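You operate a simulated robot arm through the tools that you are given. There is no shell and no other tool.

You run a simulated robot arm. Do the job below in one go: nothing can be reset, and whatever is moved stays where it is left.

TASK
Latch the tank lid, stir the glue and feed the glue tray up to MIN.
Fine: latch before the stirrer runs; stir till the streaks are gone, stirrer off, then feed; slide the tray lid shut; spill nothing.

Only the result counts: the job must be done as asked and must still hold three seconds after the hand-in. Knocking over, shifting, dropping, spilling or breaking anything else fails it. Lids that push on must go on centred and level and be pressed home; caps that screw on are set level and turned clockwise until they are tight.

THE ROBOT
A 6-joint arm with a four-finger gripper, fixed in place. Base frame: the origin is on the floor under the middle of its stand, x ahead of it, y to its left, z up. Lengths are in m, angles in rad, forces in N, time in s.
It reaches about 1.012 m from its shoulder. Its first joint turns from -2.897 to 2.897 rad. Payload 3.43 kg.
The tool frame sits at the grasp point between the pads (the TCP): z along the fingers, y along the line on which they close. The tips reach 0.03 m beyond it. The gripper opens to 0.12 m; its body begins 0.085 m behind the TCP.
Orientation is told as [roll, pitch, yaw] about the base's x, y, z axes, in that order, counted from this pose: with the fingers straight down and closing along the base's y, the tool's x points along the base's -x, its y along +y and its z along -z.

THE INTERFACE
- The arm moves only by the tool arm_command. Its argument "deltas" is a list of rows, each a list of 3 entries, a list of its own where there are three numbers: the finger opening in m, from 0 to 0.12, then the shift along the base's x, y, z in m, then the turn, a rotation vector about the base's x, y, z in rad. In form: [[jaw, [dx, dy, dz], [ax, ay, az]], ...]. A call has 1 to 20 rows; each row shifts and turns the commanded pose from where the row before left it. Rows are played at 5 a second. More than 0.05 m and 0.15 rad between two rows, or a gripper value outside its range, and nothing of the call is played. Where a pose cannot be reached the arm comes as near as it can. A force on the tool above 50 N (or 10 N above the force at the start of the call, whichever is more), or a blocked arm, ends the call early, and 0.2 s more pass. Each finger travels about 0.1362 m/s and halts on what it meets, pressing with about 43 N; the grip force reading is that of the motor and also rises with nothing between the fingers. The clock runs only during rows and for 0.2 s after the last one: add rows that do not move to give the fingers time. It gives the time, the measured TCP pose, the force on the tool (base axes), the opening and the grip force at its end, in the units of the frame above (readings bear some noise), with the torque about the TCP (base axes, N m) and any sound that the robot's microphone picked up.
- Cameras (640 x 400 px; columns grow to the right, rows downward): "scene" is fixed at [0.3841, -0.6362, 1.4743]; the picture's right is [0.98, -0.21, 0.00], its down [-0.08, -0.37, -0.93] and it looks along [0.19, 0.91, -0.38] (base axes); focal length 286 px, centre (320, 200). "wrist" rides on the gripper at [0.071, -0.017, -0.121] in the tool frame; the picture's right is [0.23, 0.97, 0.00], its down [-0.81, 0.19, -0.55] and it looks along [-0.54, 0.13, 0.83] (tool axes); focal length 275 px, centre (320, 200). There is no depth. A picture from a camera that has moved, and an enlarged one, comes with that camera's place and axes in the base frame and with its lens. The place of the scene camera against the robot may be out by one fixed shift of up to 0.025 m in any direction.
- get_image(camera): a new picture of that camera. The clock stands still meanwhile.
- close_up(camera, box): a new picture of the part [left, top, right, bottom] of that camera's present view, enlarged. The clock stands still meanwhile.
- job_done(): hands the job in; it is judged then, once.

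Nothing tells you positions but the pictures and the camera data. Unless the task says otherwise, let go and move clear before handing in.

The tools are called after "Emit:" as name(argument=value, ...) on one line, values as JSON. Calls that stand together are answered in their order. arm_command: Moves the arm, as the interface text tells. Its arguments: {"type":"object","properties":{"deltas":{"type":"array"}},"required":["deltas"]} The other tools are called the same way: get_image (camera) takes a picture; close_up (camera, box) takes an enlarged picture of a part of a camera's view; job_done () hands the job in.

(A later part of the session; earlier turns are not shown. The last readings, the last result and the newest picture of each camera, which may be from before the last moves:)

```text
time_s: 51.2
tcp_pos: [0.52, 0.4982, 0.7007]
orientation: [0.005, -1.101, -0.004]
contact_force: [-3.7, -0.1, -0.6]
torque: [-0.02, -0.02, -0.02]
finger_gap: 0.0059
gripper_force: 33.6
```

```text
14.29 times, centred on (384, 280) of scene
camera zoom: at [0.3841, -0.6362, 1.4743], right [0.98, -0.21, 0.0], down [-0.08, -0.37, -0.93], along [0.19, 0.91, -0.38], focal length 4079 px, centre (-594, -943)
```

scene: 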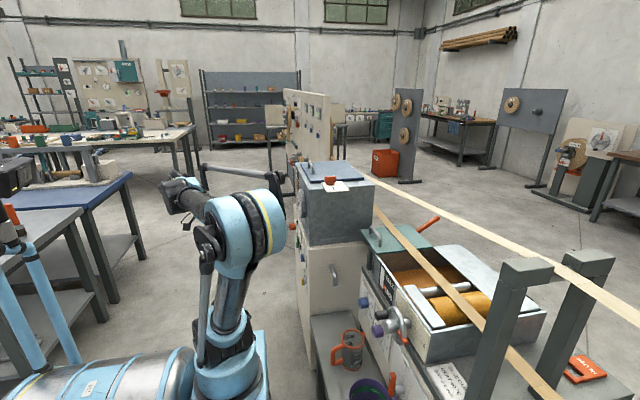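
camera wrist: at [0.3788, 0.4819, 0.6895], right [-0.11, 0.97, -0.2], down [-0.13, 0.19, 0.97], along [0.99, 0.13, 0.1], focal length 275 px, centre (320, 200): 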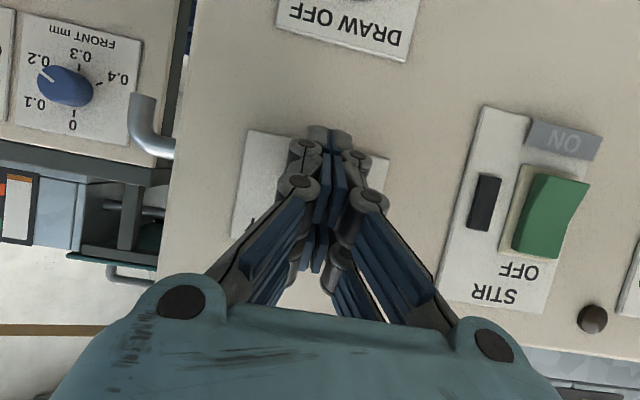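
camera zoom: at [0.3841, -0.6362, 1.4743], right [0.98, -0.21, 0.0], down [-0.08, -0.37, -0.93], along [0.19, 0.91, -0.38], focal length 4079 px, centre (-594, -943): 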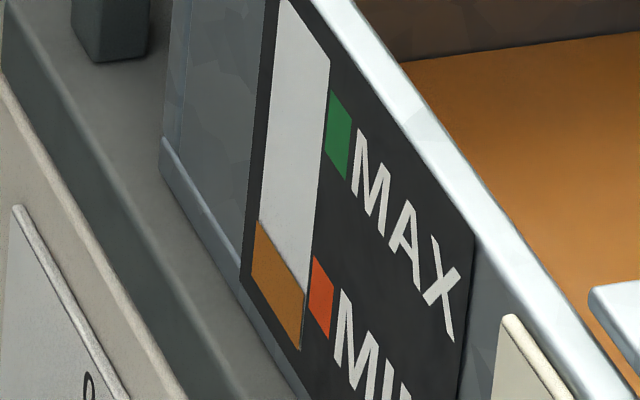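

Emit:
arm_command(deltas=[[0.0, [0, 0, 0], [0, 0, 0]], [0.0, [0, 0, 0], [0, 0, 0]], [0.0, [0, 0, 0], [0, 0, 0]], [0.0, [0, 0, 0], [0, 0, 0]], [0.0, [0, 0, 0], [0, 0, 0]], [0.0, [0, 0, 0], [0, 0, 0]], [0.0, [0, 0, 0], [0, 0, 0]], [0.0, [0, 0, 0], [0, 0, 0]]])

Emit:
close_up(camera="wrist", box=[0, 160, 100, 250])

Emit:
close_up(camera="scene", box=[370, 266, 398, 294])

```text
time_s: 53.0
tcp_pos: [0.5181, 0.4993, 0.7001]
orientation: [0.003, -1.101, -0.003]
contact_force: [-3.9, 0.0, -0.8]
torque: [-0.03, -0.05, 0.02]
finger_gap: 0.0057
gripper_force: 32.8
```

```text
4.44 times, centred on (50, 205) of wrist
camera zoom: at [0.3789, 0.4819, 0.6895], right [-0.1, 0.97, -0.2], down [-0.13, 0.19, 0.97], along [0.99, 0.13, 0.1], focal length 1224 px, centre (1520, 178)
```

zoom: 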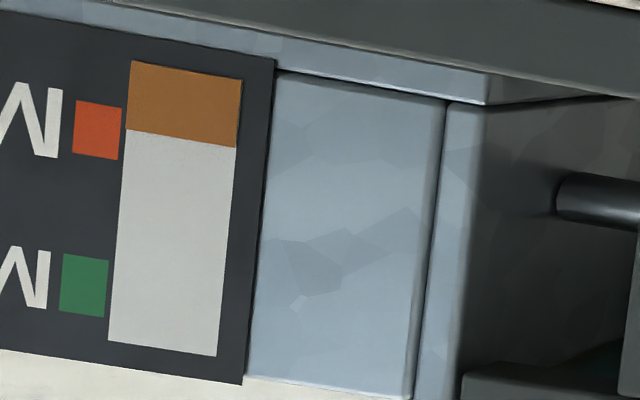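

```text
14.29 times, centred on (384, 280) of scene
camera zoom: at [0.3841, -0.6362, 1.4743], right [0.98, -0.21, 0.0], down [-0.08, -0.37, -0.93], along [0.19, 0.91, -0.38], focal length 4079 px, centre (-594, -943)
```

zoom: 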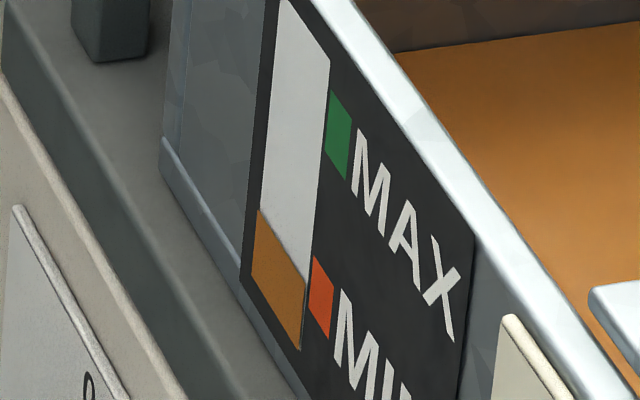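

Emit:
close_up(camera="wrist", box=[12, 170, 57, 200])

Emit:
close_up(camera="scene", box=[378, 278, 390, 294])

```text
13.33 times, centred on (34, 185) of wrist
camera zoom: at [0.3789, 0.4819, 0.6895], right [-0.1, 0.97, -0.2], down [-0.13, 0.19, 0.97], along [0.99, 0.13, 0.1], focal length 3670 px, centre (4127, 400)
```

zoom: 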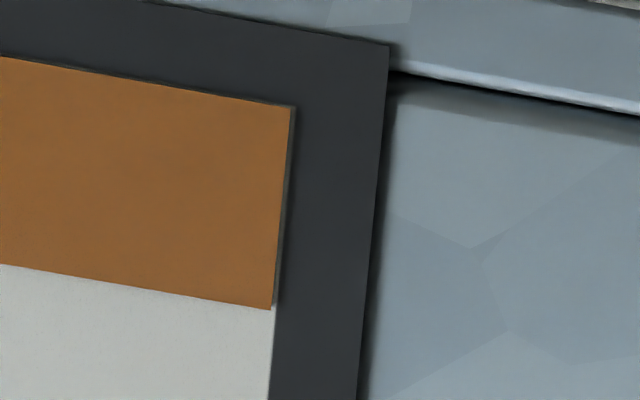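

```text
16.00 times, centred on (384, 286) of scene
camera zoom: at [0.3841, -0.6362, 1.4743], right [0.98, -0.21, 0.0], down [-0.08, -0.37, -0.93], along [0.19, 0.91, -0.38], focal length 4569 px, centre (-704, -1176)
```

zoom: 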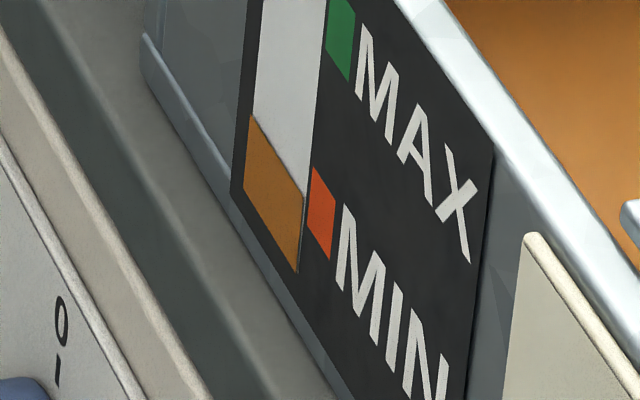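

The level is a hair below the centre of the MIN mark. I'll hold about 0.8 s more and release in the same call.

Emit:
arm_command(deltas=[[0.0, [0, 0, 0], [0, 0, 0]], [0.0, [0, 0, 0], [0, 0, 0]], [0.0, [0, 0, 0], [0, 0, 0]], [0.0, [0, 0, 0], [0, 0, 0]], [0.0, [-0.02, 0, 0], [0, 0, 0]], [0.0, [0, 0, 0], [0, 0, 0]]])

Emit:
close_up(camera="scene", box=[378, 278, 390, 294])

Emit:
close_up(camera="wrist", box=[0, 160, 100, 250])

Emit:
close_up(camera="scene", box=[280, 230, 320, 270])

```text
time_s: 54.4
tcp_pos: [0.4985, 0.4987, 0.6998]
orientation: [0.005, -1.101, -0.003]
contact_force: [0.6, 0.0, -0.6]
torque: [0.04, 0.02, 0.01]
finger_gap: 0.0
gripper_force: 33.3
```

```text
16.00 times, centred on (384, 286) of scene
camera zoom: at [0.3841, -0.6362, 1.4743], right [0.98, -0.21, 0.0], down [-0.08, -0.37, -0.93], along [0.19, 0.91, -0.38], focal length 4569 px, centre (-704, -1176)
```

zoom: 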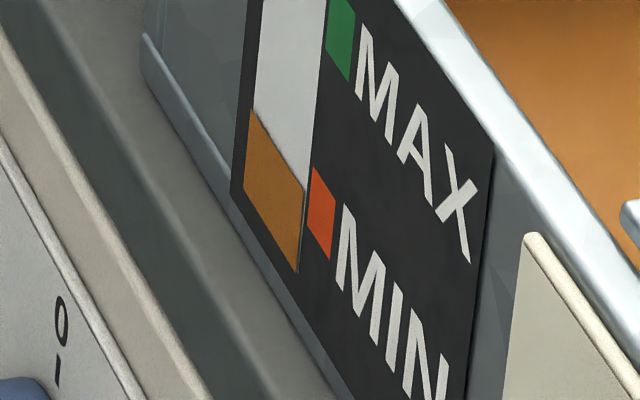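

```text
4.44 times, centred on (50, 205) of wrist
camera zoom: at [0.3579, 0.4821, 0.689], right [-0.1, 0.97, -0.2], down [-0.13, 0.19, 0.97], along [0.99, 0.13, 0.1], focal length 1224 px, centre (1520, 178)
```

zoom: 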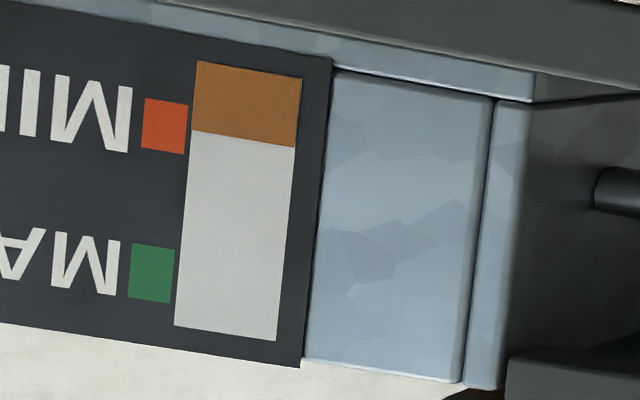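

```text
10.00 times, centred on (300, 250) of scene
camera zoom: at [0.3841, -0.6362, 1.4743], right [0.98, -0.21, 0.0], down [-0.08, -0.37, -0.93], along [0.19, 0.91, -0.38], focal length 2856 px, centre (520, -300)
```

zoom: 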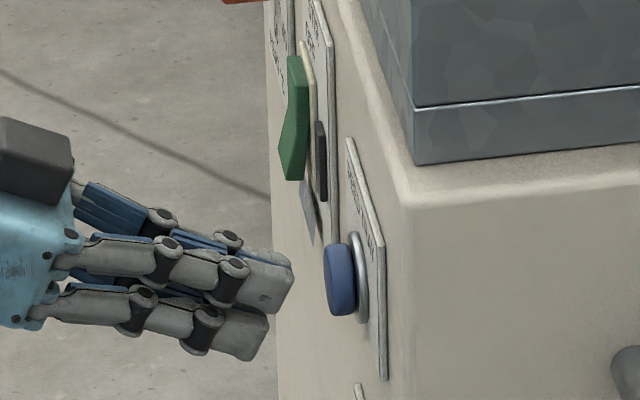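

The button popped back and feeding stopped, with the level right at the MIN mark's centre to slightly below. I'll give one short extra press so it is definitely at MIN.

Emit:
arm_command(deltas=[[0.0, [0.012, 0, 0], [0, 0, 0]], [0.0, [0.008, 0, 0], [0, 0, 0]], [0.0, [0, 0, 0], [0, 0, 0]], [0.0, [0, 0, 0], [0, 0, 0]], [0.0, [0, 0, 0], [0, 0, 0]], [0.0, [-0.02, 0, 0], [0, 0, 0]], [0.0, [0, 0, 0], [0, 0, 0]]])

Emit:
close_up(camera="scene", box=[378, 278, 390, 294])

Emit:
close_up(camera="wrist", box=[0, 160, 100, 250])

Emit:
close_up(camera="scene", box=[280, 230, 320, 270])

```text
time_s: 56.0
tcp_pos: [0.4979, 0.4988, 0.6994]
orientation: [0.005, -1.102, -0.005]
contact_force: [-0.3, 0.0, 0.2]
torque: [0.01, -0.02, -0.01]
finger_gap: 0.0
gripper_force: 33.7
heard: click
```

```text
16.00 times, centred on (384, 286) of scene
camera zoom: at [0.3841, -0.6362, 1.4743], right [0.98, -0.21, 0.0], down [-0.08, -0.37, -0.93], along [0.19, 0.91, -0.38], focal length 4569 px, centre (-704, -1176)
```

zoom: 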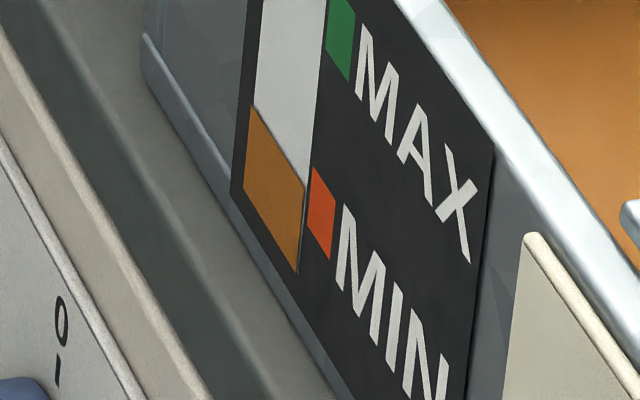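

```text
4.44 times, centred on (50, 205) of wrist
camera zoom: at [0.3579, 0.482, 0.6887], right [-0.1, 0.97, -0.2], down [-0.13, 0.19, 0.97], along [0.99, 0.13, 0.1], focal length 1224 px, centre (1520, 178)
```

zoom: 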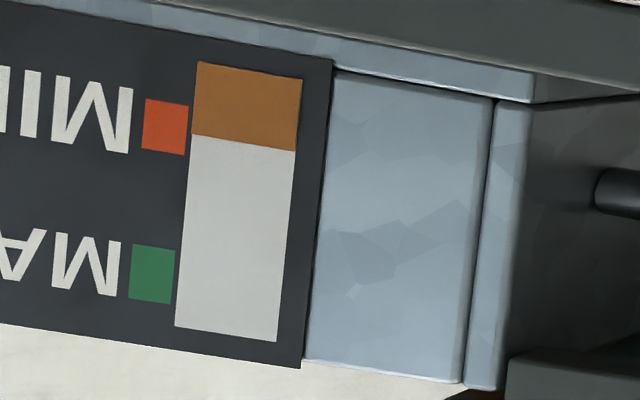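

```text
10.00 times, centred on (300, 250) of scene
camera zoom: at [0.3841, -0.6362, 1.4743], right [0.98, -0.21, 0.0], down [-0.08, -0.37, -0.93], along [0.19, 0.91, -0.38], focal length 2856 px, centre (520, -300)
```

zoom: 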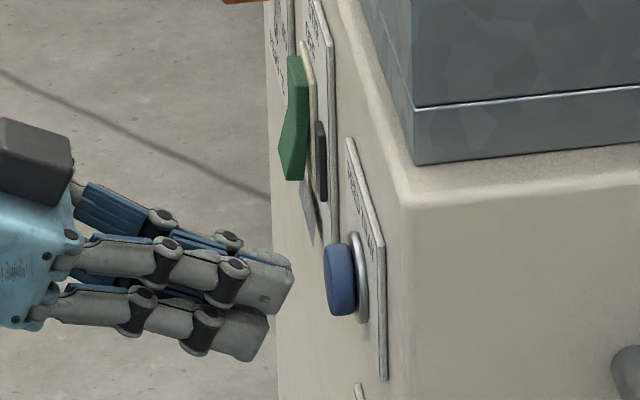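

The level is at MIN, the stirrer is off and the button is released. Next is the tray lid; its handle runs along y at roughly (0.825, 0.236–0.345, 0.909). I'll back off, rise and look at the tray from above.

Emit:
arm_command(deltas=[[0.0, [-0.045, 0, 0], [0, 0, 0]], [0.0, [-0.045, 0, 0.01], [0, 0.05, 0]], [0.06, [-0.035, -0.01, 0.03], [0, 0.07, 0]], [0.12, [-0.02, -0.01, 0.04], [0, 0.07, 0]], [0.12, [-0.01, -0.01, 0.045], [0, 0.07, 0]], [0.12, [0, -0.01, 0.047], [0, 0.07, 0]], [0.12, [0, -0.01, 0.047], [0, 0.07, 0]], [0.12, [0, -0.01, 0.047], [0, 0.07, 0]], [0.12, [0, -0.01, 0.047], [0, 0.07, 0]], [0.12, [0, -0.01, 0.047], [0, 0.07, 0]], [0.12, [0, -0.01, 0.047], [0, 0.07, 0]], [0.12, [0, -0.01, 0.047], [0, 0.07, 0]], [0.12, [0, -0.01, 0.047], [0, 0.07, 0]], [0.12, [0.01, -0.02, 0.043], [0, 0.07, 0]], [0.12, [0.03, -0.02, 0.03], [0, 0.07, 0]], [0.12, [0.04, -0.02, 0.015], [0, 0.07, 0]], [0.12, [0, 0, 0], [0, 0, 0]]])

Emit:
get_image(camera="wrist")

Emit:
get_image(camera="scene")

```text
time_s: 59.6
tcp_pos: [0.4262, 0.3287, 1.2871]
orientation: [0.002, -0.071, -0.003]
contact_force: [-0.6, 0.1, 0.0]
torque: [-0.01, 0.0, 0.01]
finger_gap: 0.1198
gripper_force: 0.0
```

```text
taken
camera wrist: at [0.3453, 0.311, 1.4005], right [-0.23, 0.97, -0.01], down [0.77, 0.19, 0.61], along [0.6, 0.13, -0.79], focal length 275 px, centre (320, 200)
```

wrist: 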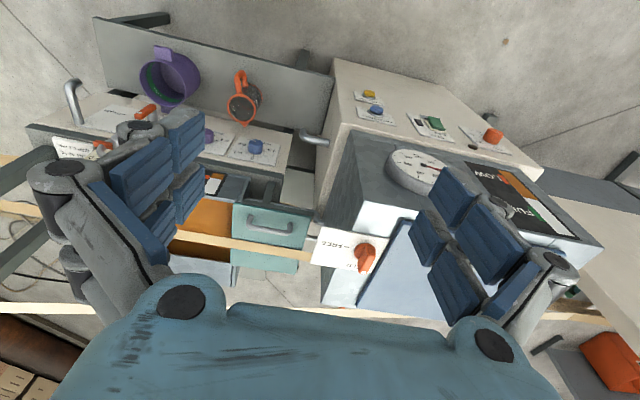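

```text
taken
```

scene: 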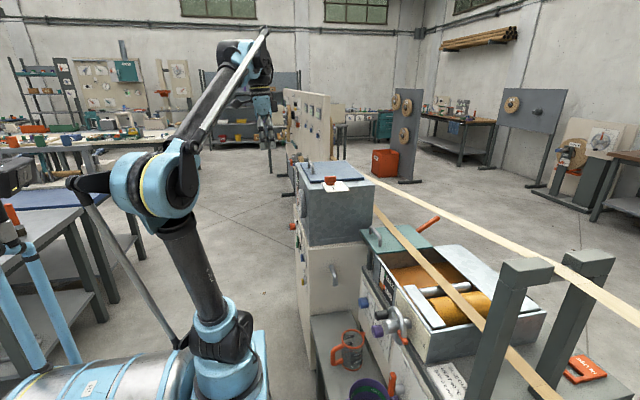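

Emit:
arm_command(deltas=[[0.12, [0.027, -0.012, 0], [0, 0.07, 0]], [0.12, [0.027, -0.012, 0], [0, 0, 0.143]], [0.12, [0.027, -0.012, 0], [0, 0, 0.143]], [0.12, [0.027, -0.012, 0], [0, 0, 0.143]], [0.12, [0.027, -0.012, 0], [0, 0, 0.143]], [0.12, [0.027, -0.012, 0], [0, 0, 0.143]], [0.12, [0.027, -0.012, 0], [0, 0, 0.143]], [0.12, [0.027, -0.012, 0], [0, 0, 0.143]], [0.12, [0.027, -0.012, 0], [0, 0, 0.143]], [0.12, [0.027, -0.012, 0], [0, 0, 0.143]], [0.12, [0.027, -0.01, 0], [0, 0, 0.143]], [0.12, [0, 0, 0], [0, 0, 0.141]], [0.12, [0, 0, 0], [0, 0, 0]]])

Emit:
get_image(camera="wrist")

Emit:
get_image(camera="scene")

```text
time_s: 62.4
tcp_pos: [0.7222, 0.1993, 1.29]
orientation: [0.001, -0.004, 1.572]
contact_force: [0.3, 0.7, 0.4]
torque: [0.01, 0.04, -0.04]
finger_gap: 0.1199
gripper_force: 0.1
```

```text
taken
camera wrist: at [0.7388, 0.1273, 1.4079], right [-0.97, -0.23, 0.0], down [-0.19, 0.81, 0.56], along [-0.13, 0.54, -0.83], focal length 275 px, centre (320, 200)
```

wrist: 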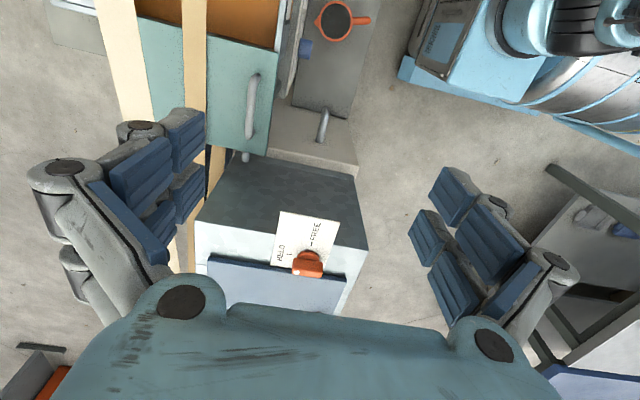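

```text
taken
```

scene: 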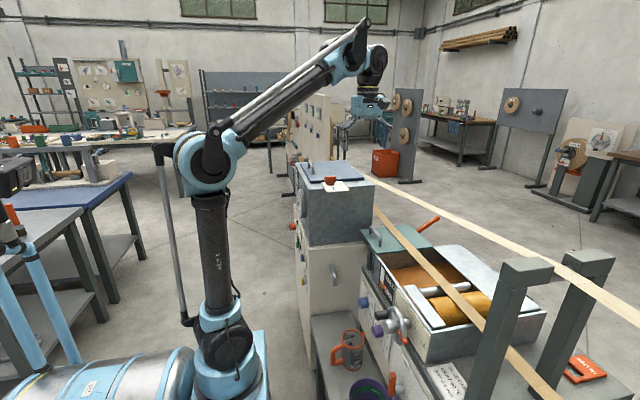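

Emit:
arm_command(deltas=[[0.12, [0.02, -0.04, 0], [0, 0, 0]], [0.12, [0.02, -0.04, 0], [0, 0, 0]], [0.12, [0.02, -0.04, 0], [0, 0, 0]], [0.12, [0.01, -0.04, 0], [0, 0, 0]], [0.12, [0, -0.04, 0], [0, 0, 0]], [0.12, [0, 0, 0], [0, 0, 0]]])

Emit:
get_image(camera="wrist")

Emit:
get_image(camera="scene")

```text
time_s: 63.8
tcp_pos: [0.7933, -0.0007, 1.2904]
orientation: [0.0, -0.004, 1.57]
contact_force: [0.1, 0.0, -0.3]
torque: [-0.01, -0.01, 0.0]
finger_gap: 0.1201
gripper_force: 0.0
```

```text
taken
camera wrist: at [0.8092, -0.0727, 1.4087], right [-0.97, -0.23, 0.0], down [-0.19, 0.81, 0.56], along [-0.13, 0.54, -0.83], focal length 275 px, centre (320, 200)
```

wrist: 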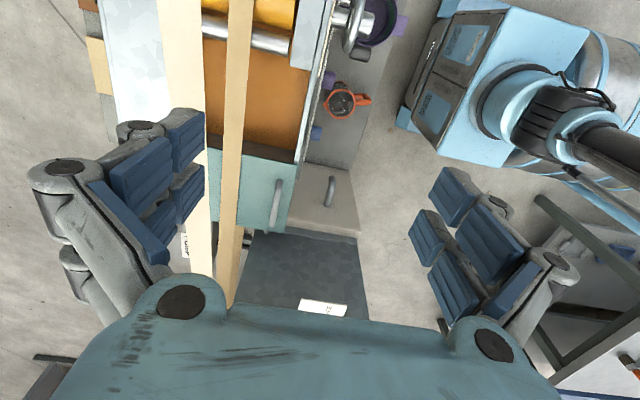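

```text
taken
```

scene: 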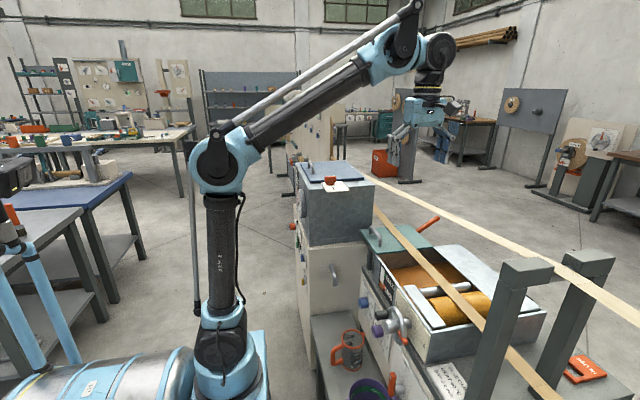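

Emit:
close_up(camera="wrist", box=[90, 0, 370, 270])

Emit:
close_up(camera="wrist", box=[190, 130, 320, 240])

Emit:
close_up(camera="scene", box=[355, 200, 465, 290])

```text
1.48 times, centred on (230, 135) of wrist
camera zoom: at [0.8092, -0.0727, 1.4087], right [-0.97, -0.23, 0.0], down [-0.19, 0.81, 0.56], along [-0.13, 0.54, -0.83], focal length 408 px, centre (453, 296)
```

zoom: 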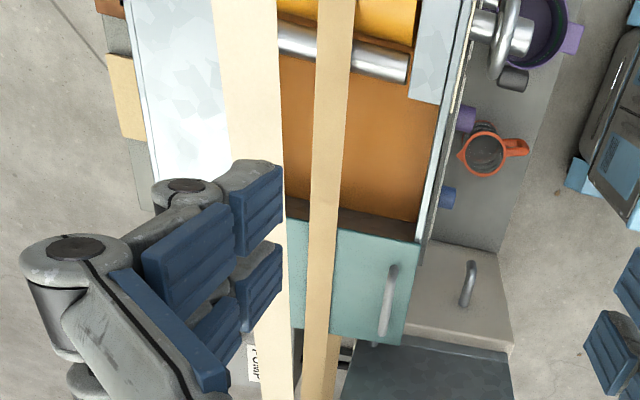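

```text
3.64 times, centred on (255, 185) of wrist
camera zoom: at [0.8092, -0.0727, 1.4087], right [-0.97, -0.23, 0.0], down [-0.19, 0.81, 0.56], along [-0.13, 0.54, -0.83], focal length 1001 px, centre (556, 254)
```

zoom: 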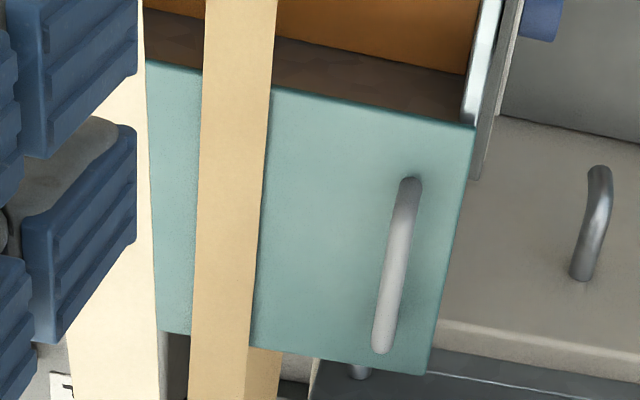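

```text
4.44 times, centred on (410, 245) of scene
camera zoom: at [0.3841, -0.6362, 1.4743], right [0.98, -0.21, 0.0], down [-0.08, -0.37, -0.93], along [0.19, 0.91, -0.38], focal length 1269 px, centre (-80, 0)
```

zoom: 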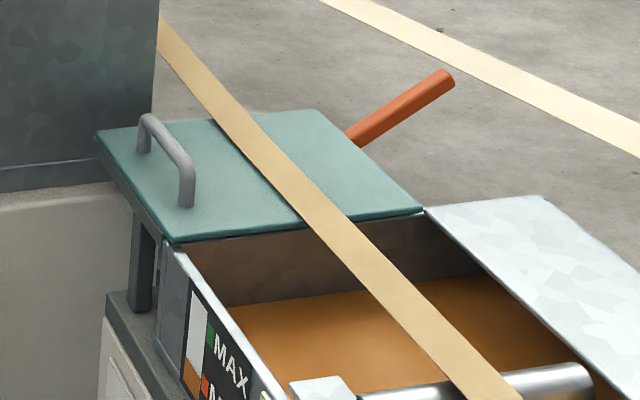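

Better estimate: the handle bar centre is about (0.8245, 0.288) with its top at z≈0.905, and the tape's near edge is at x≈0.905, so there's room. The lid should slide about 0.19 m in -y, up to the plate by the roller. I'll hover over the handle first.

Emit:
arm_command(deltas=[[0.12, [0.0045, 0.0413, 0], [0, 0, 0]], [0.12, [0.0045, 0.0413, 0], [0, 0, 0]], [0.12, [0.0045, 0.0413, 0], [0, 0, 0]], [0.12, [0.0045, 0.0413, 0], [0, 0, 0]], [0.12, [0.0045, 0.0413, 0], [0, 0, 0]], [0.1, [0.0045, 0.0413, 0], [0, 0, 0]], [0.08, [0.0042, 0.0409, 0], [0, 0, 0]], [0.06, [0, 0, -0.045], [0, 0, 0]], [0.06, [0, 0, -0.045], [0, 0, 0]], [0.06, [0, 0, -0.045], [0, 0, 0]], [0.06, [0, 0, -0.045], [0, 0, 0]], [0.06, [0, 0, -0.045], [0, 0, 0]], [0.06, [0, 0, 0], [0, 0, 0]]])

Emit:
get_image(camera="wrist")

Emit:
get_image(camera="scene")

```text
time_s: 66.6
tcp_pos: [0.8217, 0.2879, 1.0617]
orientation: [0.003, -0.004, 1.568]
contact_force: [0.4, 0.4, -0.9]
torque: [-0.05, 0.01, -0.03]
finger_gap: 0.06
gripper_force: 0.2
```

```text
taken
camera wrist: at [0.8379, 0.2156, 1.1809], right [-0.97, -0.23, 0.0], down [-0.19, 0.81, 0.56], along [-0.13, 0.54, -0.83], focal length 275 px, centre (320, 200)
```

wrist: 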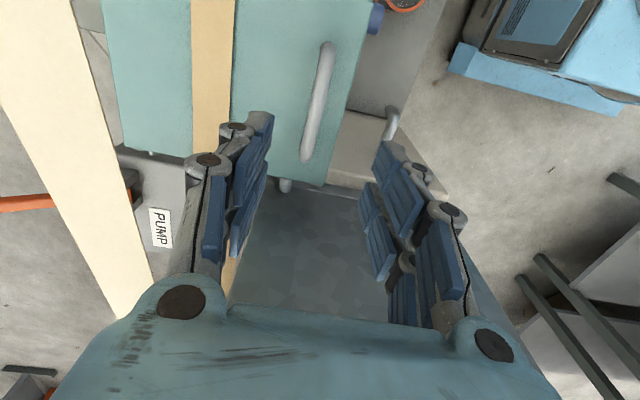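

```text
taken
```

scene: 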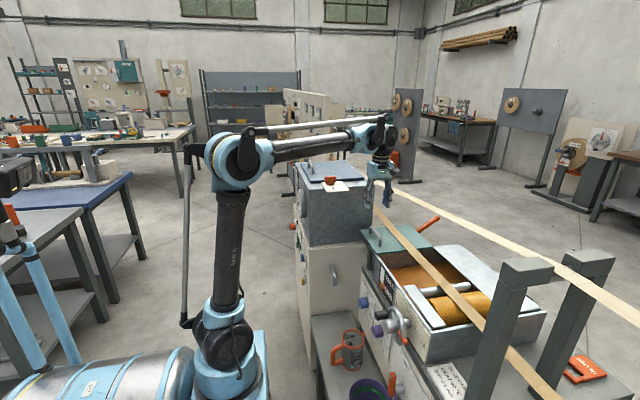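

Emit:
arm_command(deltas=[[0.05, [0.0025, 0.001, -0.04], [0, 0, 0]], [0.05, [0, 0, -0.04], [0, 0, 0]], [0.05, [0, 0, -0.035], [0, 0, 0]], [0.05, [0, 0, -0.02], [0, 0, 0]], [0.05, [0, 0, 0], [0, 0, 0]]])

Emit:
get_image(camera="wrist")

Emit:
close_up(camera="scene", box=[290, 110, 450, 260])

```text
time_s: 67.8
tcp_pos: [0.8256, 0.2881, 0.9275]
orientation: [0.002, -0.004, 1.569]
contact_force: [-0.7, -0.1, 0.5]
torque: [-0.02, 0.0, -0.02]
finger_gap: 0.0498
gripper_force: 0.0
```

```text
taken
camera wrist: at [0.8419, 0.2166, 1.0469], right [-0.97, -0.23, 0.0], down [-0.19, 0.81, 0.56], along [-0.13, 0.54, -0.83], focal length 275 px, centre (320, 200)
```

wrist: 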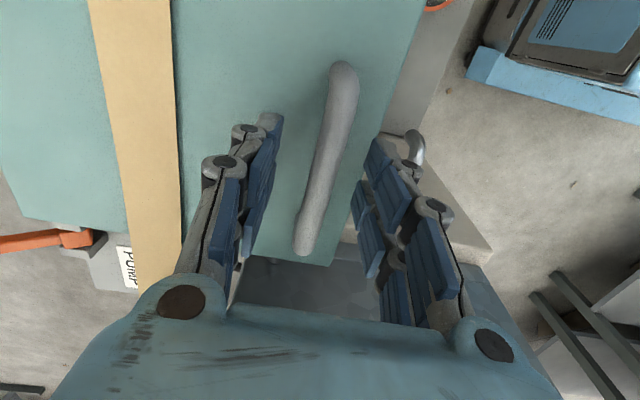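

```text
2.67 times, centred on (370, 185) of scene
camera zoom: at [0.3841, -0.6362, 1.4743], right [0.98, -0.21, 0.0], down [-0.08, -0.37, -0.93], along [0.19, 0.91, -0.38], focal length 762 px, centre (187, 240)
```

zoom: 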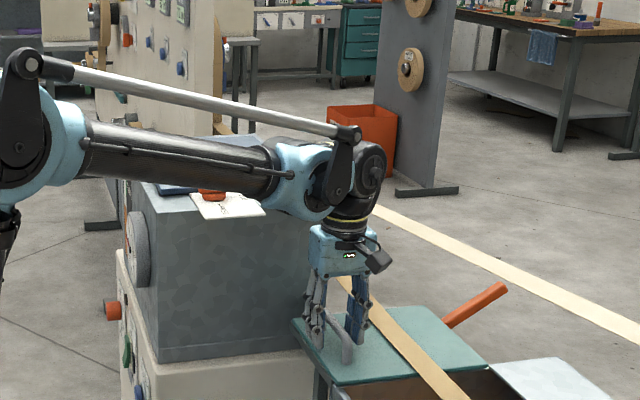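

Emit:
arm_command(deltas=[[0.05, [-0.001, 0.001, -0.012], [0, 0, 0]], [0.05, [0, 0, -0.008], [0, 0, 0]], [0.05, [0, 0, 0], [0, 0, 0]]])

Emit:
get_image(camera="wrist")

Emit:
close_up(camera="scene", box=[355, 190, 435, 260])

```text
time_s: 68.4
tcp_pos: [0.8193, 0.2896, 0.9235]
orientation: [-0.02, -0.003, 1.566]
contact_force: [72.7, -0.5, 8.9]
torque: [-0.33, -0.21, 0.53]
finger_gap: 0.0234
gripper_force: 37.5
stopped in row 2: the force on the tool passed its limit at 75 N (the readings are from after the stop); the commanded pose is now the measured one
```

```text
taken
camera wrist: at [0.8333, 0.2175, 1.0424], right [-0.97, -0.23, -0.02], down [-0.2, 0.81, 0.55], along [-0.11, 0.54, -0.83], focal length 275 px, centre (320, 200)
```

wrist: 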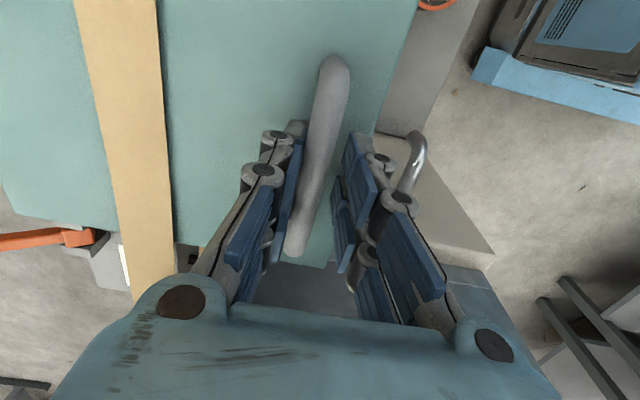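

```text
5.71 times, centred on (395, 225) of scene
camera zoom: at [0.3841, -0.6362, 1.4743], right [0.98, -0.21, 0.0], down [-0.08, -0.37, -0.93], along [0.19, 0.91, -0.38], focal length 1632 px, centre (-109, 57)
```

zoom: 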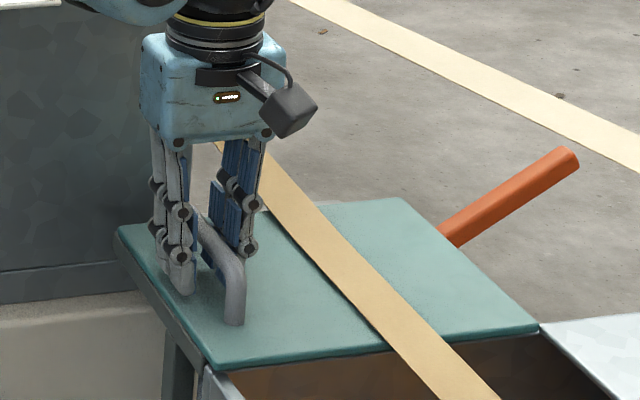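

The call stopped on a side force of about 73 N with the fingers partly closed, which I didn't expect. I'll check what's touching before moving.

Emit:
get_image(camera="scene")

Emit:
close_up(camera="scene", box=[290, 110, 430, 230])

Emit:
close_up(camera="wrist", box=[220, 40, 420, 290])

Emit:
close_up(camera="scene", box=[370, 205, 410, 245])

```text
taken
```

scene: 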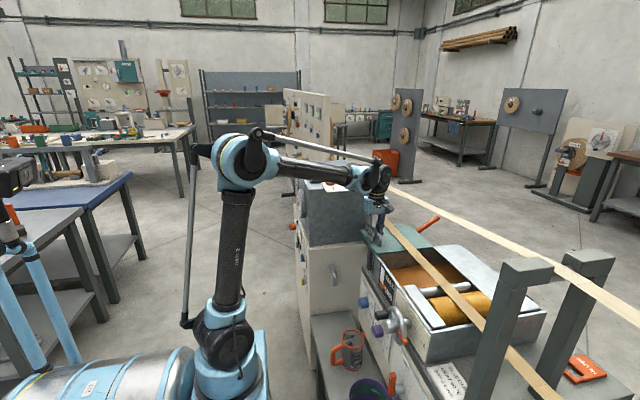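

```text
3.33 times, centred on (360, 170) of scene
camera zoom: at [0.3841, -0.6362, 1.4743], right [0.98, -0.21, 0.0], down [-0.08, -0.37, -0.93], along [0.19, 0.91, -0.38], focal length 952 px, centre (187, 300)
```

zoom: 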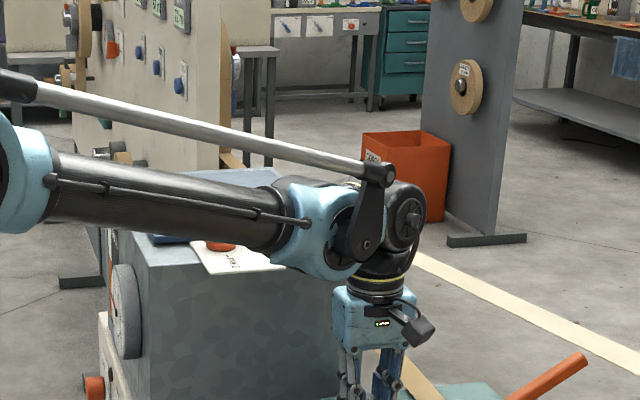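

```text
1.60 times, centred on (320, 165) of wrist
camera zoom: at [0.8333, 0.2175, 1.0424], right [-0.97, -0.23, -0.02], down [-0.2, 0.81, 0.55], along [-0.11, 0.54, -0.83], focal length 440 px, centre (320, 256)
```

zoom: 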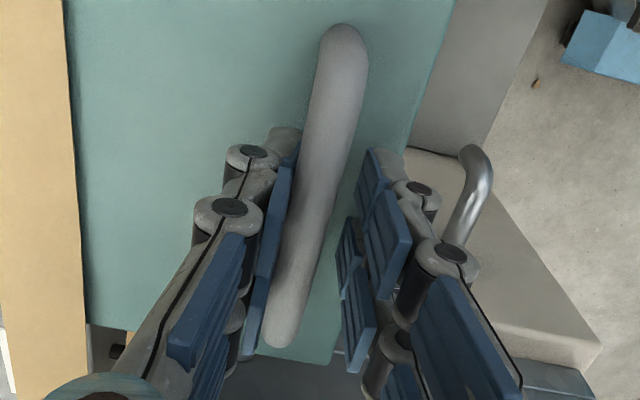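

```text
10.00 times, centred on (390, 225) of scene
camera zoom: at [0.3841, -0.6362, 1.4743], right [0.98, -0.21, 0.0], down [-0.08, -0.37, -0.93], along [0.19, 0.91, -0.38], focal length 2856 px, centre (-380, -50)
```

zoom: 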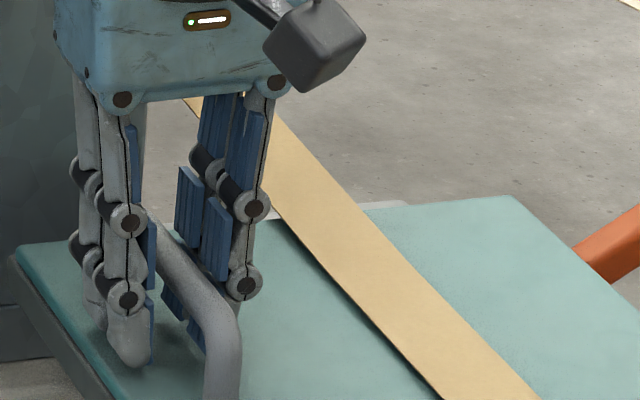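

The +x fingers press on the handle, and the wrist joint, which sits offset toward +y, is very close to the tank's top edge. I think the arm touched there. I'll lift straight up gently and check.

Emit:
arm_command(deltas=[[0.05, [0, 0, 0.006], [0, 0, 0]], [0.05, [0, 0, 0.01], [0, 0, 0]]])

Emit:
close_up(camera="scene", box=[290, 110, 430, 250])

Emit:
get_image(camera="wrist")

```text
time_s: 69.0
tcp_pos: [0.8118, 0.2907, 0.9401]
orientation: [-0.012, -0.004, 1.57]
contact_force: [-0.2, -0.1, 0.0]
torque: [0.04, 0.0, -0.01]
finger_gap: 0.0502
gripper_force: 0.0
```

```text
2.86 times, centred on (360, 180) of scene
camera zoom: at [0.3841, -0.6362, 1.4743], right [0.98, -0.21, 0.0], down [-0.08, -0.37, -0.93], along [0.19, 0.91, -0.38], focal length 816 px, centre (206, 257)
```

zoom: 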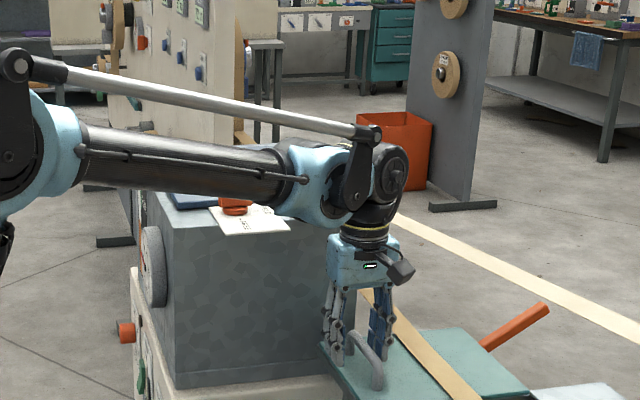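

```text
taken
camera wrist: at [0.8278, 0.2186, 1.0584], right [-0.97, -0.23, -0.01], down [-0.2, 0.81, 0.55], along [-0.12, 0.54, -0.83], focal length 275 px, centre (320, 200)
```

wrist: 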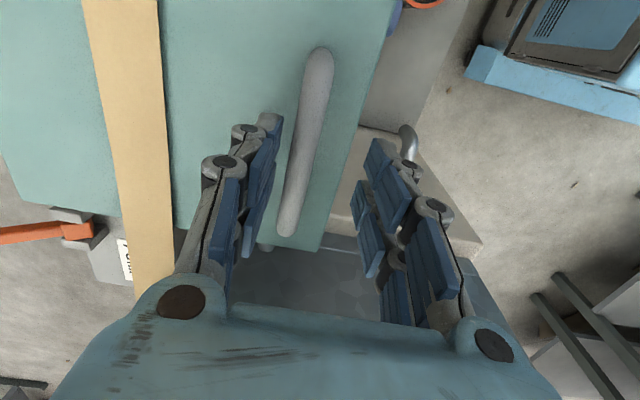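

Contact cleared and the handle hasn't moved. I'll rise, tilt the tool so the wrist leans toward -y away from the tank, and check that the tank and latch are undisturbed.

Emit:
arm_command(deltas=[[0.05, [0, 0, 0.03], [0, 0, 0]], [0.05, [0, -0.01, 0.04], [0, 0, 0]], [0.05, [0.003, -0.01, 0.02], [0.08, 0, 0]], [0.05, [0.003, -0.005, 0], [0.08, 0, 0]], [0.05, [0.003, 0, 0], [0.08, 0, 0]], [0.05, [0.003, 0, 0], [0.08, 0, 0]], [0.05, [0, 0, 0], [0.08, 0, 0]], [0.05, [0, 0, 0], [0.05, 0, 0]], [0.05, [0, 0, 0], [0, 0, 0]]])

Emit:
get_image(camera="wrist")

Emit:
close_up(camera="scene", box=[290, 90, 450, 250])

Emit:
close_up(camera="scene", box=[280, 140, 400, 260])

```text
time_s: 71.0
tcp_pos: [0.8257, 0.2653, 1.0303]
orientation: [-0.012, -0.455, 1.568]
contact_force: [-1.0, 0.1, -0.5]
torque: [0.0, 0.0, 0.0]
finger_gap: 0.0499
gripper_force: 0.2
```

```text
taken
camera wrist: at [0.8408, 0.1483, 1.1058], right [-0.97, -0.2, -0.11], down [-0.2, 0.49, 0.85], along [-0.12, 0.85, -0.52], focal length 275 px, centre (320, 200)
```

wrist: 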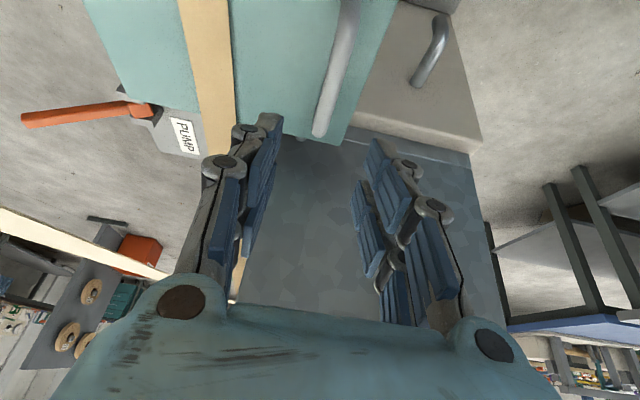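

```text
2.50 times, centred on (370, 170) of scene
camera zoom: at [0.3841, -0.6362, 1.4743], right [0.98, -0.21, 0.0], down [-0.08, -0.37, -0.93], along [0.19, 0.91, -0.38], focal length 714 px, centre (195, 275)
```

zoom: 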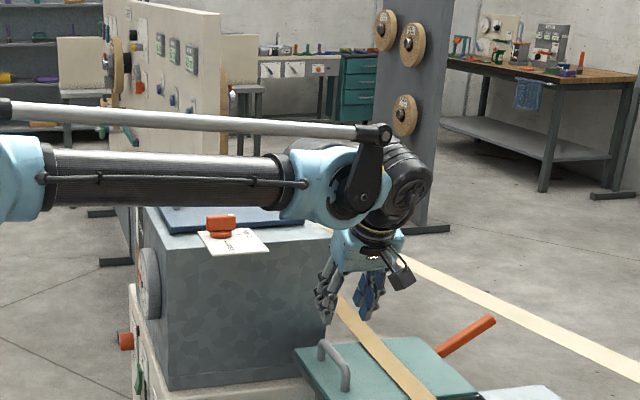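

```text
3.33 times, centred on (340, 200) of scene
camera zoom: at [0.3841, -0.6362, 1.4743], right [0.98, -0.21, 0.0], down [-0.08, -0.37, -0.93], along [0.19, 0.91, -0.38], focal length 952 px, centre (253, 200)
```

zoom: 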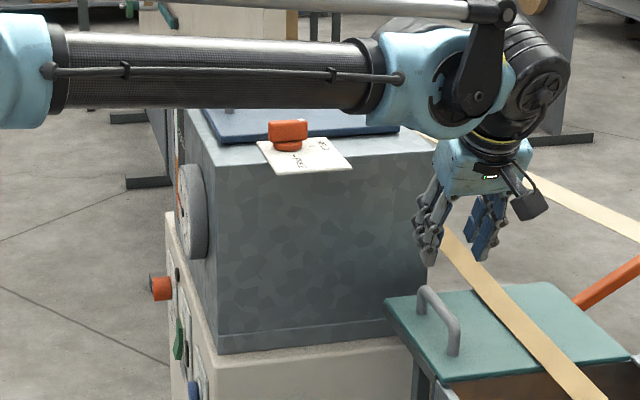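

The tank, card and latch look exactly as before, with the latch still at HELD. I'll measure the handle's height above the lid before descending tilted.

Emit:
close_up(camera="scene", box=[360, 215, 400, 250])

Emit:
close_up(camera="wrist", box=[270, 0, 420, 150])

```text
11.43 times, centred on (380, 232) of scene
camera zoom: at [0.3841, -0.6362, 1.4743], right [0.98, -0.21, 0.0], down [-0.08, -0.37, -0.93], along [0.19, 0.91, -0.38], focal length 3264 px, centre (-366, -171)
```

zoom: 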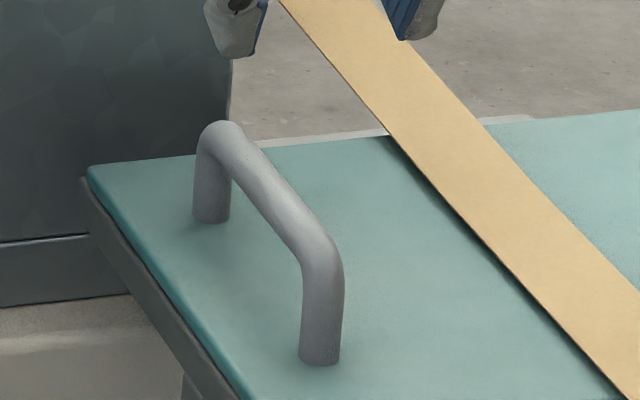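

```text
2.67 times, centred on (345, 75) of wrist
camera zoom: at [0.8408, 0.1483, 1.1058], right [-0.97, -0.2, -0.11], down [-0.2, 0.49, 0.85], along [-0.12, 0.85, -0.52], focal length 734 px, centre (253, 533)
```

zoom: 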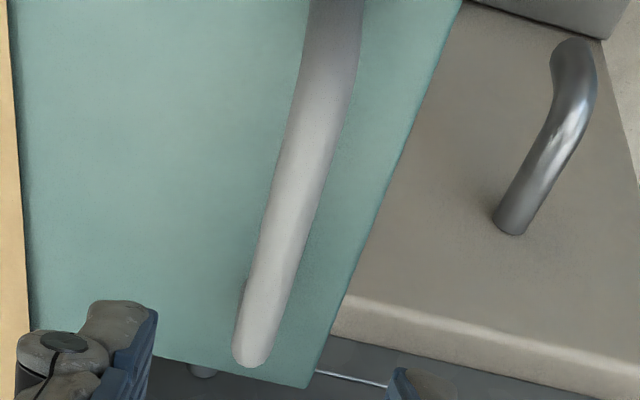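

Emit:
arm_command(deltas=[[0.05, [-0.001, 0.002, -0.03], [-0.1, 0, 0]], [0.05, [0, 0.002, -0.03], [0, 0, 0]], [0.05, [0, 0, -0.02], [0, 0, 0]], [0.05, [0, 0, -0.01], [0, 0, 0]], [0.05, [0, 0, 0], [0, 0, 0]]])

Emit:
get_image(camera="wrist")

Emit:
close_up(camera="scene", box=[360, 190, 420, 250])

Emit:
close_up(camera="scene", box=[290, 110, 430, 250])

```text
time_s: 72.2
tcp_pos: [0.8245, 0.2695, 0.9399]
orientation: [-0.011, -0.353, 1.568]
contact_force: [0.9, -0.8, -0.6]
torque: [-0.01, -0.01, -0.02]
finger_gap: 0.0499
gripper_force: 0.2
```

```text
taken
camera wrist: at [0.8393, 0.161, 1.027], right [-0.97, -0.21, -0.09], down [-0.2, 0.57, 0.8], along [-0.12, 0.79, -0.6], focal length 275 px, centre (320, 200)
```

wrist: 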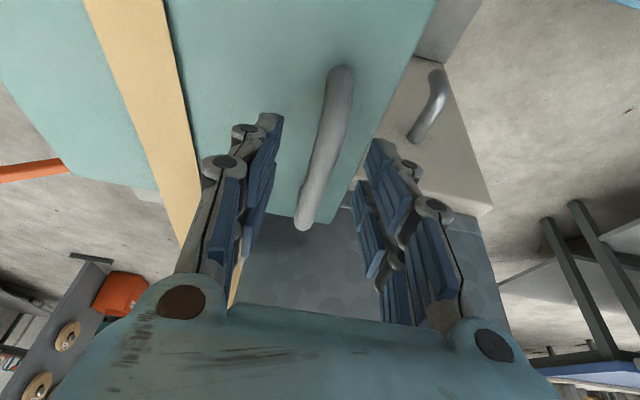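

```text
6.67 times, centred on (390, 220) of scene
camera zoom: at [0.3841, -0.6362, 1.4743], right [0.98, -0.21, 0.0], down [-0.08, -0.37, -0.93], along [0.19, 0.91, -0.38], focal length 1904 px, centre (-147, 67)
```

zoom: 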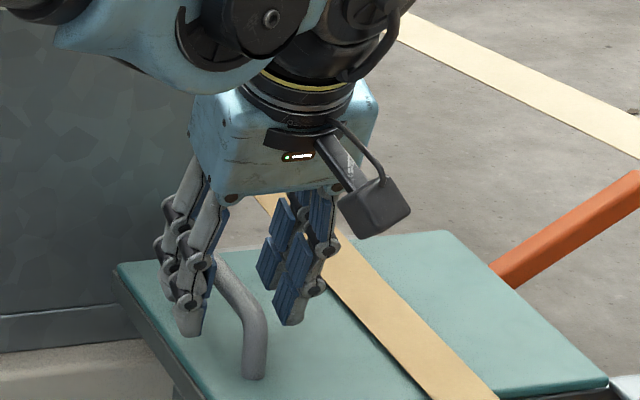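

```text
2.86 times, centred on (360, 180) of scene
camera zoom: at [0.3841, -0.6362, 1.4743], right [0.98, -0.21, 0.0], down [-0.08, -0.37, -0.93], along [0.19, 0.91, -0.38], focal length 816 px, centre (206, 257)
```

zoom: 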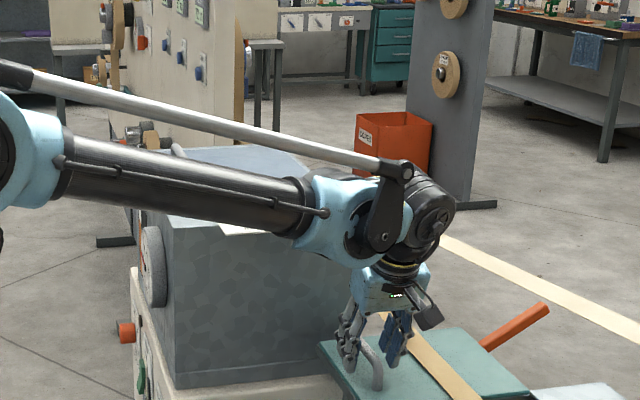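

Emit:
arm_command(deltas=[[0.05, [0, 0.0, -0.008], [0, 0, 0]], [0.05, [0, 0, -0.006], [0, 0, 0]]])

Emit:
close_up(camera="scene", box=[360, 190, 420, 250])

```text
time_s: 72.8
tcp_pos: [0.8256, 0.2695, 0.9257]
orientation: [-0.011, -0.354, 1.57]
contact_force: [0.0, -0.7, 0.5]
torque: [-0.01, 0.01, 0.03]
finger_gap: 0.0498
gripper_force: 0.1
```

```text
6.67 times, centred on (390, 220) of scene
camera zoom: at [0.3841, -0.6362, 1.4743], right [0.98, -0.21, 0.0], down [-0.08, -0.37, -0.93], along [0.19, 0.91, -0.38], focal length 1904 px, centre (-147, 67)
```

zoom: 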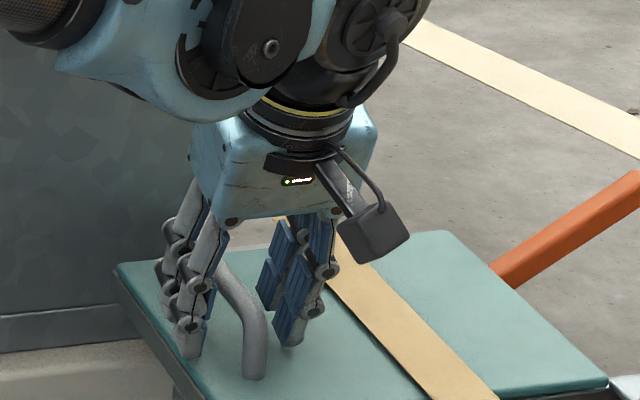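

Emit:
arm_command(deltas=[[0.05, [-0.001, 0.0, -0.004], [0, 0, 0]], [0.05, [0, 0, -0.004], [0, 0, 0]]])

Emit:
close_up(camera="scene", box=[365, 205, 405, 245])

Emit:
get_image(camera="wrist")

```text
time_s: 73.4
tcp_pos: [0.8133, 0.2696, 0.9305]
orientation: [-0.025, -0.354, 1.573]
contact_force: [2.7, -0.1, -1.7]
torque: [0.01, 0.21, 0.11]
finger_gap: 0.05
gripper_force: 0.0
stopped in row 2: the force on the tool passed its limit at 60 N (the readings are from after the stop); the commanded pose is now the measured one
```

```text
10.00 times, centred on (385, 225) of scene
camera zoom: at [0.3841, -0.6362, 1.4743], right [0.98, -0.21, 0.0], down [-0.08, -0.37, -0.93], along [0.19, 0.91, -0.38], focal length 2856 px, centre (-330, -50)
```

zoom: 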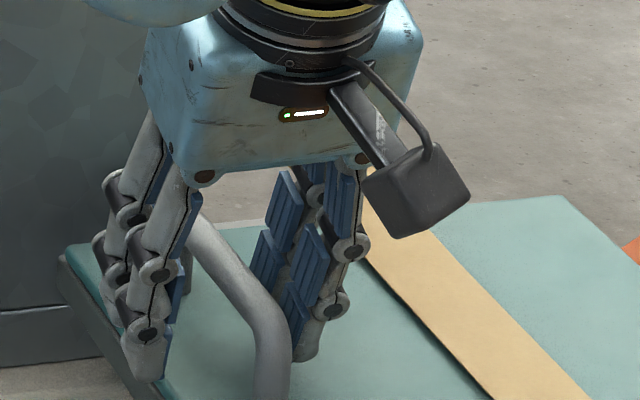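

```text
taken
camera wrist: at [0.8275, 0.1611, 1.0169], right [-0.97, -0.21, -0.1], down [-0.21, 0.57, 0.8], along [-0.11, 0.79, -0.6], focal length 275 px, centre (320, 200)
```

wrist: 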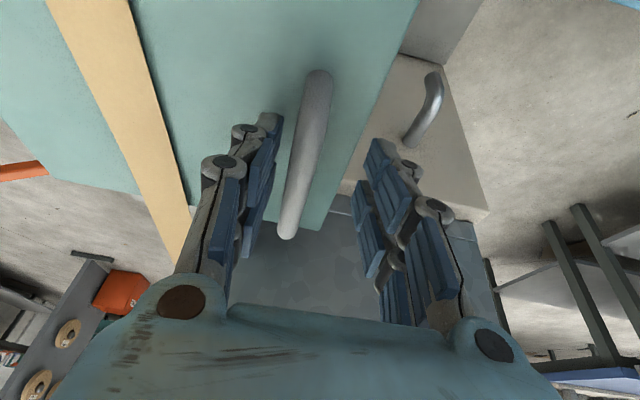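

It stopped again at nearly the same height with a sideways shove, so the earlier explanation may be wrong. I'll look closely at the arm, tank and handle before any move.

Emit:
close_up(camera="scene", box=[290, 120, 390, 220])

Emit:
close_up(camera="wrist", box=[180, 50, 440, 300])

Emit:
get_image(camera="scene")

```text
4.00 times, centred on (340, 170) of scene
camera zoom: at [0.3841, -0.6362, 1.4743], right [0.98, -0.21, 0.0], down [-0.08, -0.37, -0.93], along [0.19, 0.91, -0.38], focal length 1142 px, centre (240, 320)
```

zoom: 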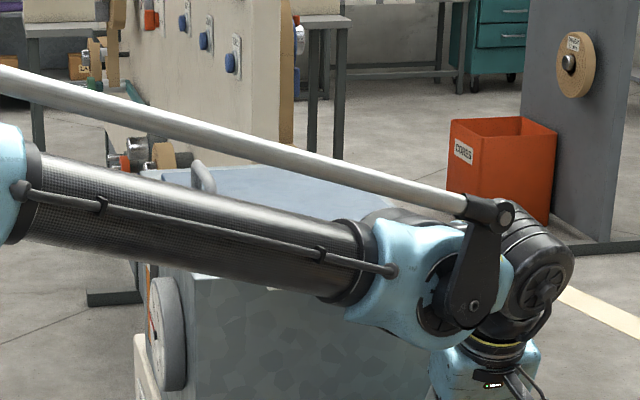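

```text
1.60 times, centred on (310, 175) of wrist
camera zoom: at [0.8275, 0.1611, 1.0169], right [-0.97, -0.21, -0.1], down [-0.21, 0.57, 0.8], along [-0.11, 0.79, -0.6], focal length 440 px, centre (336, 240)
```

zoom: 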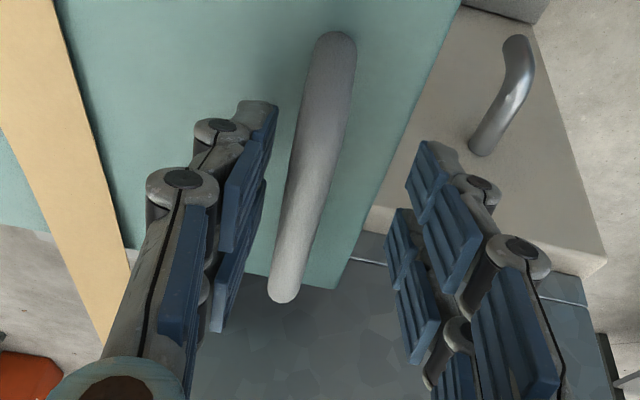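

```text
taken
```

scene: 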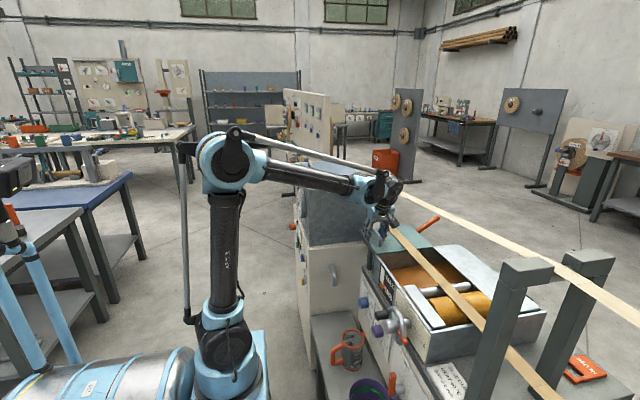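

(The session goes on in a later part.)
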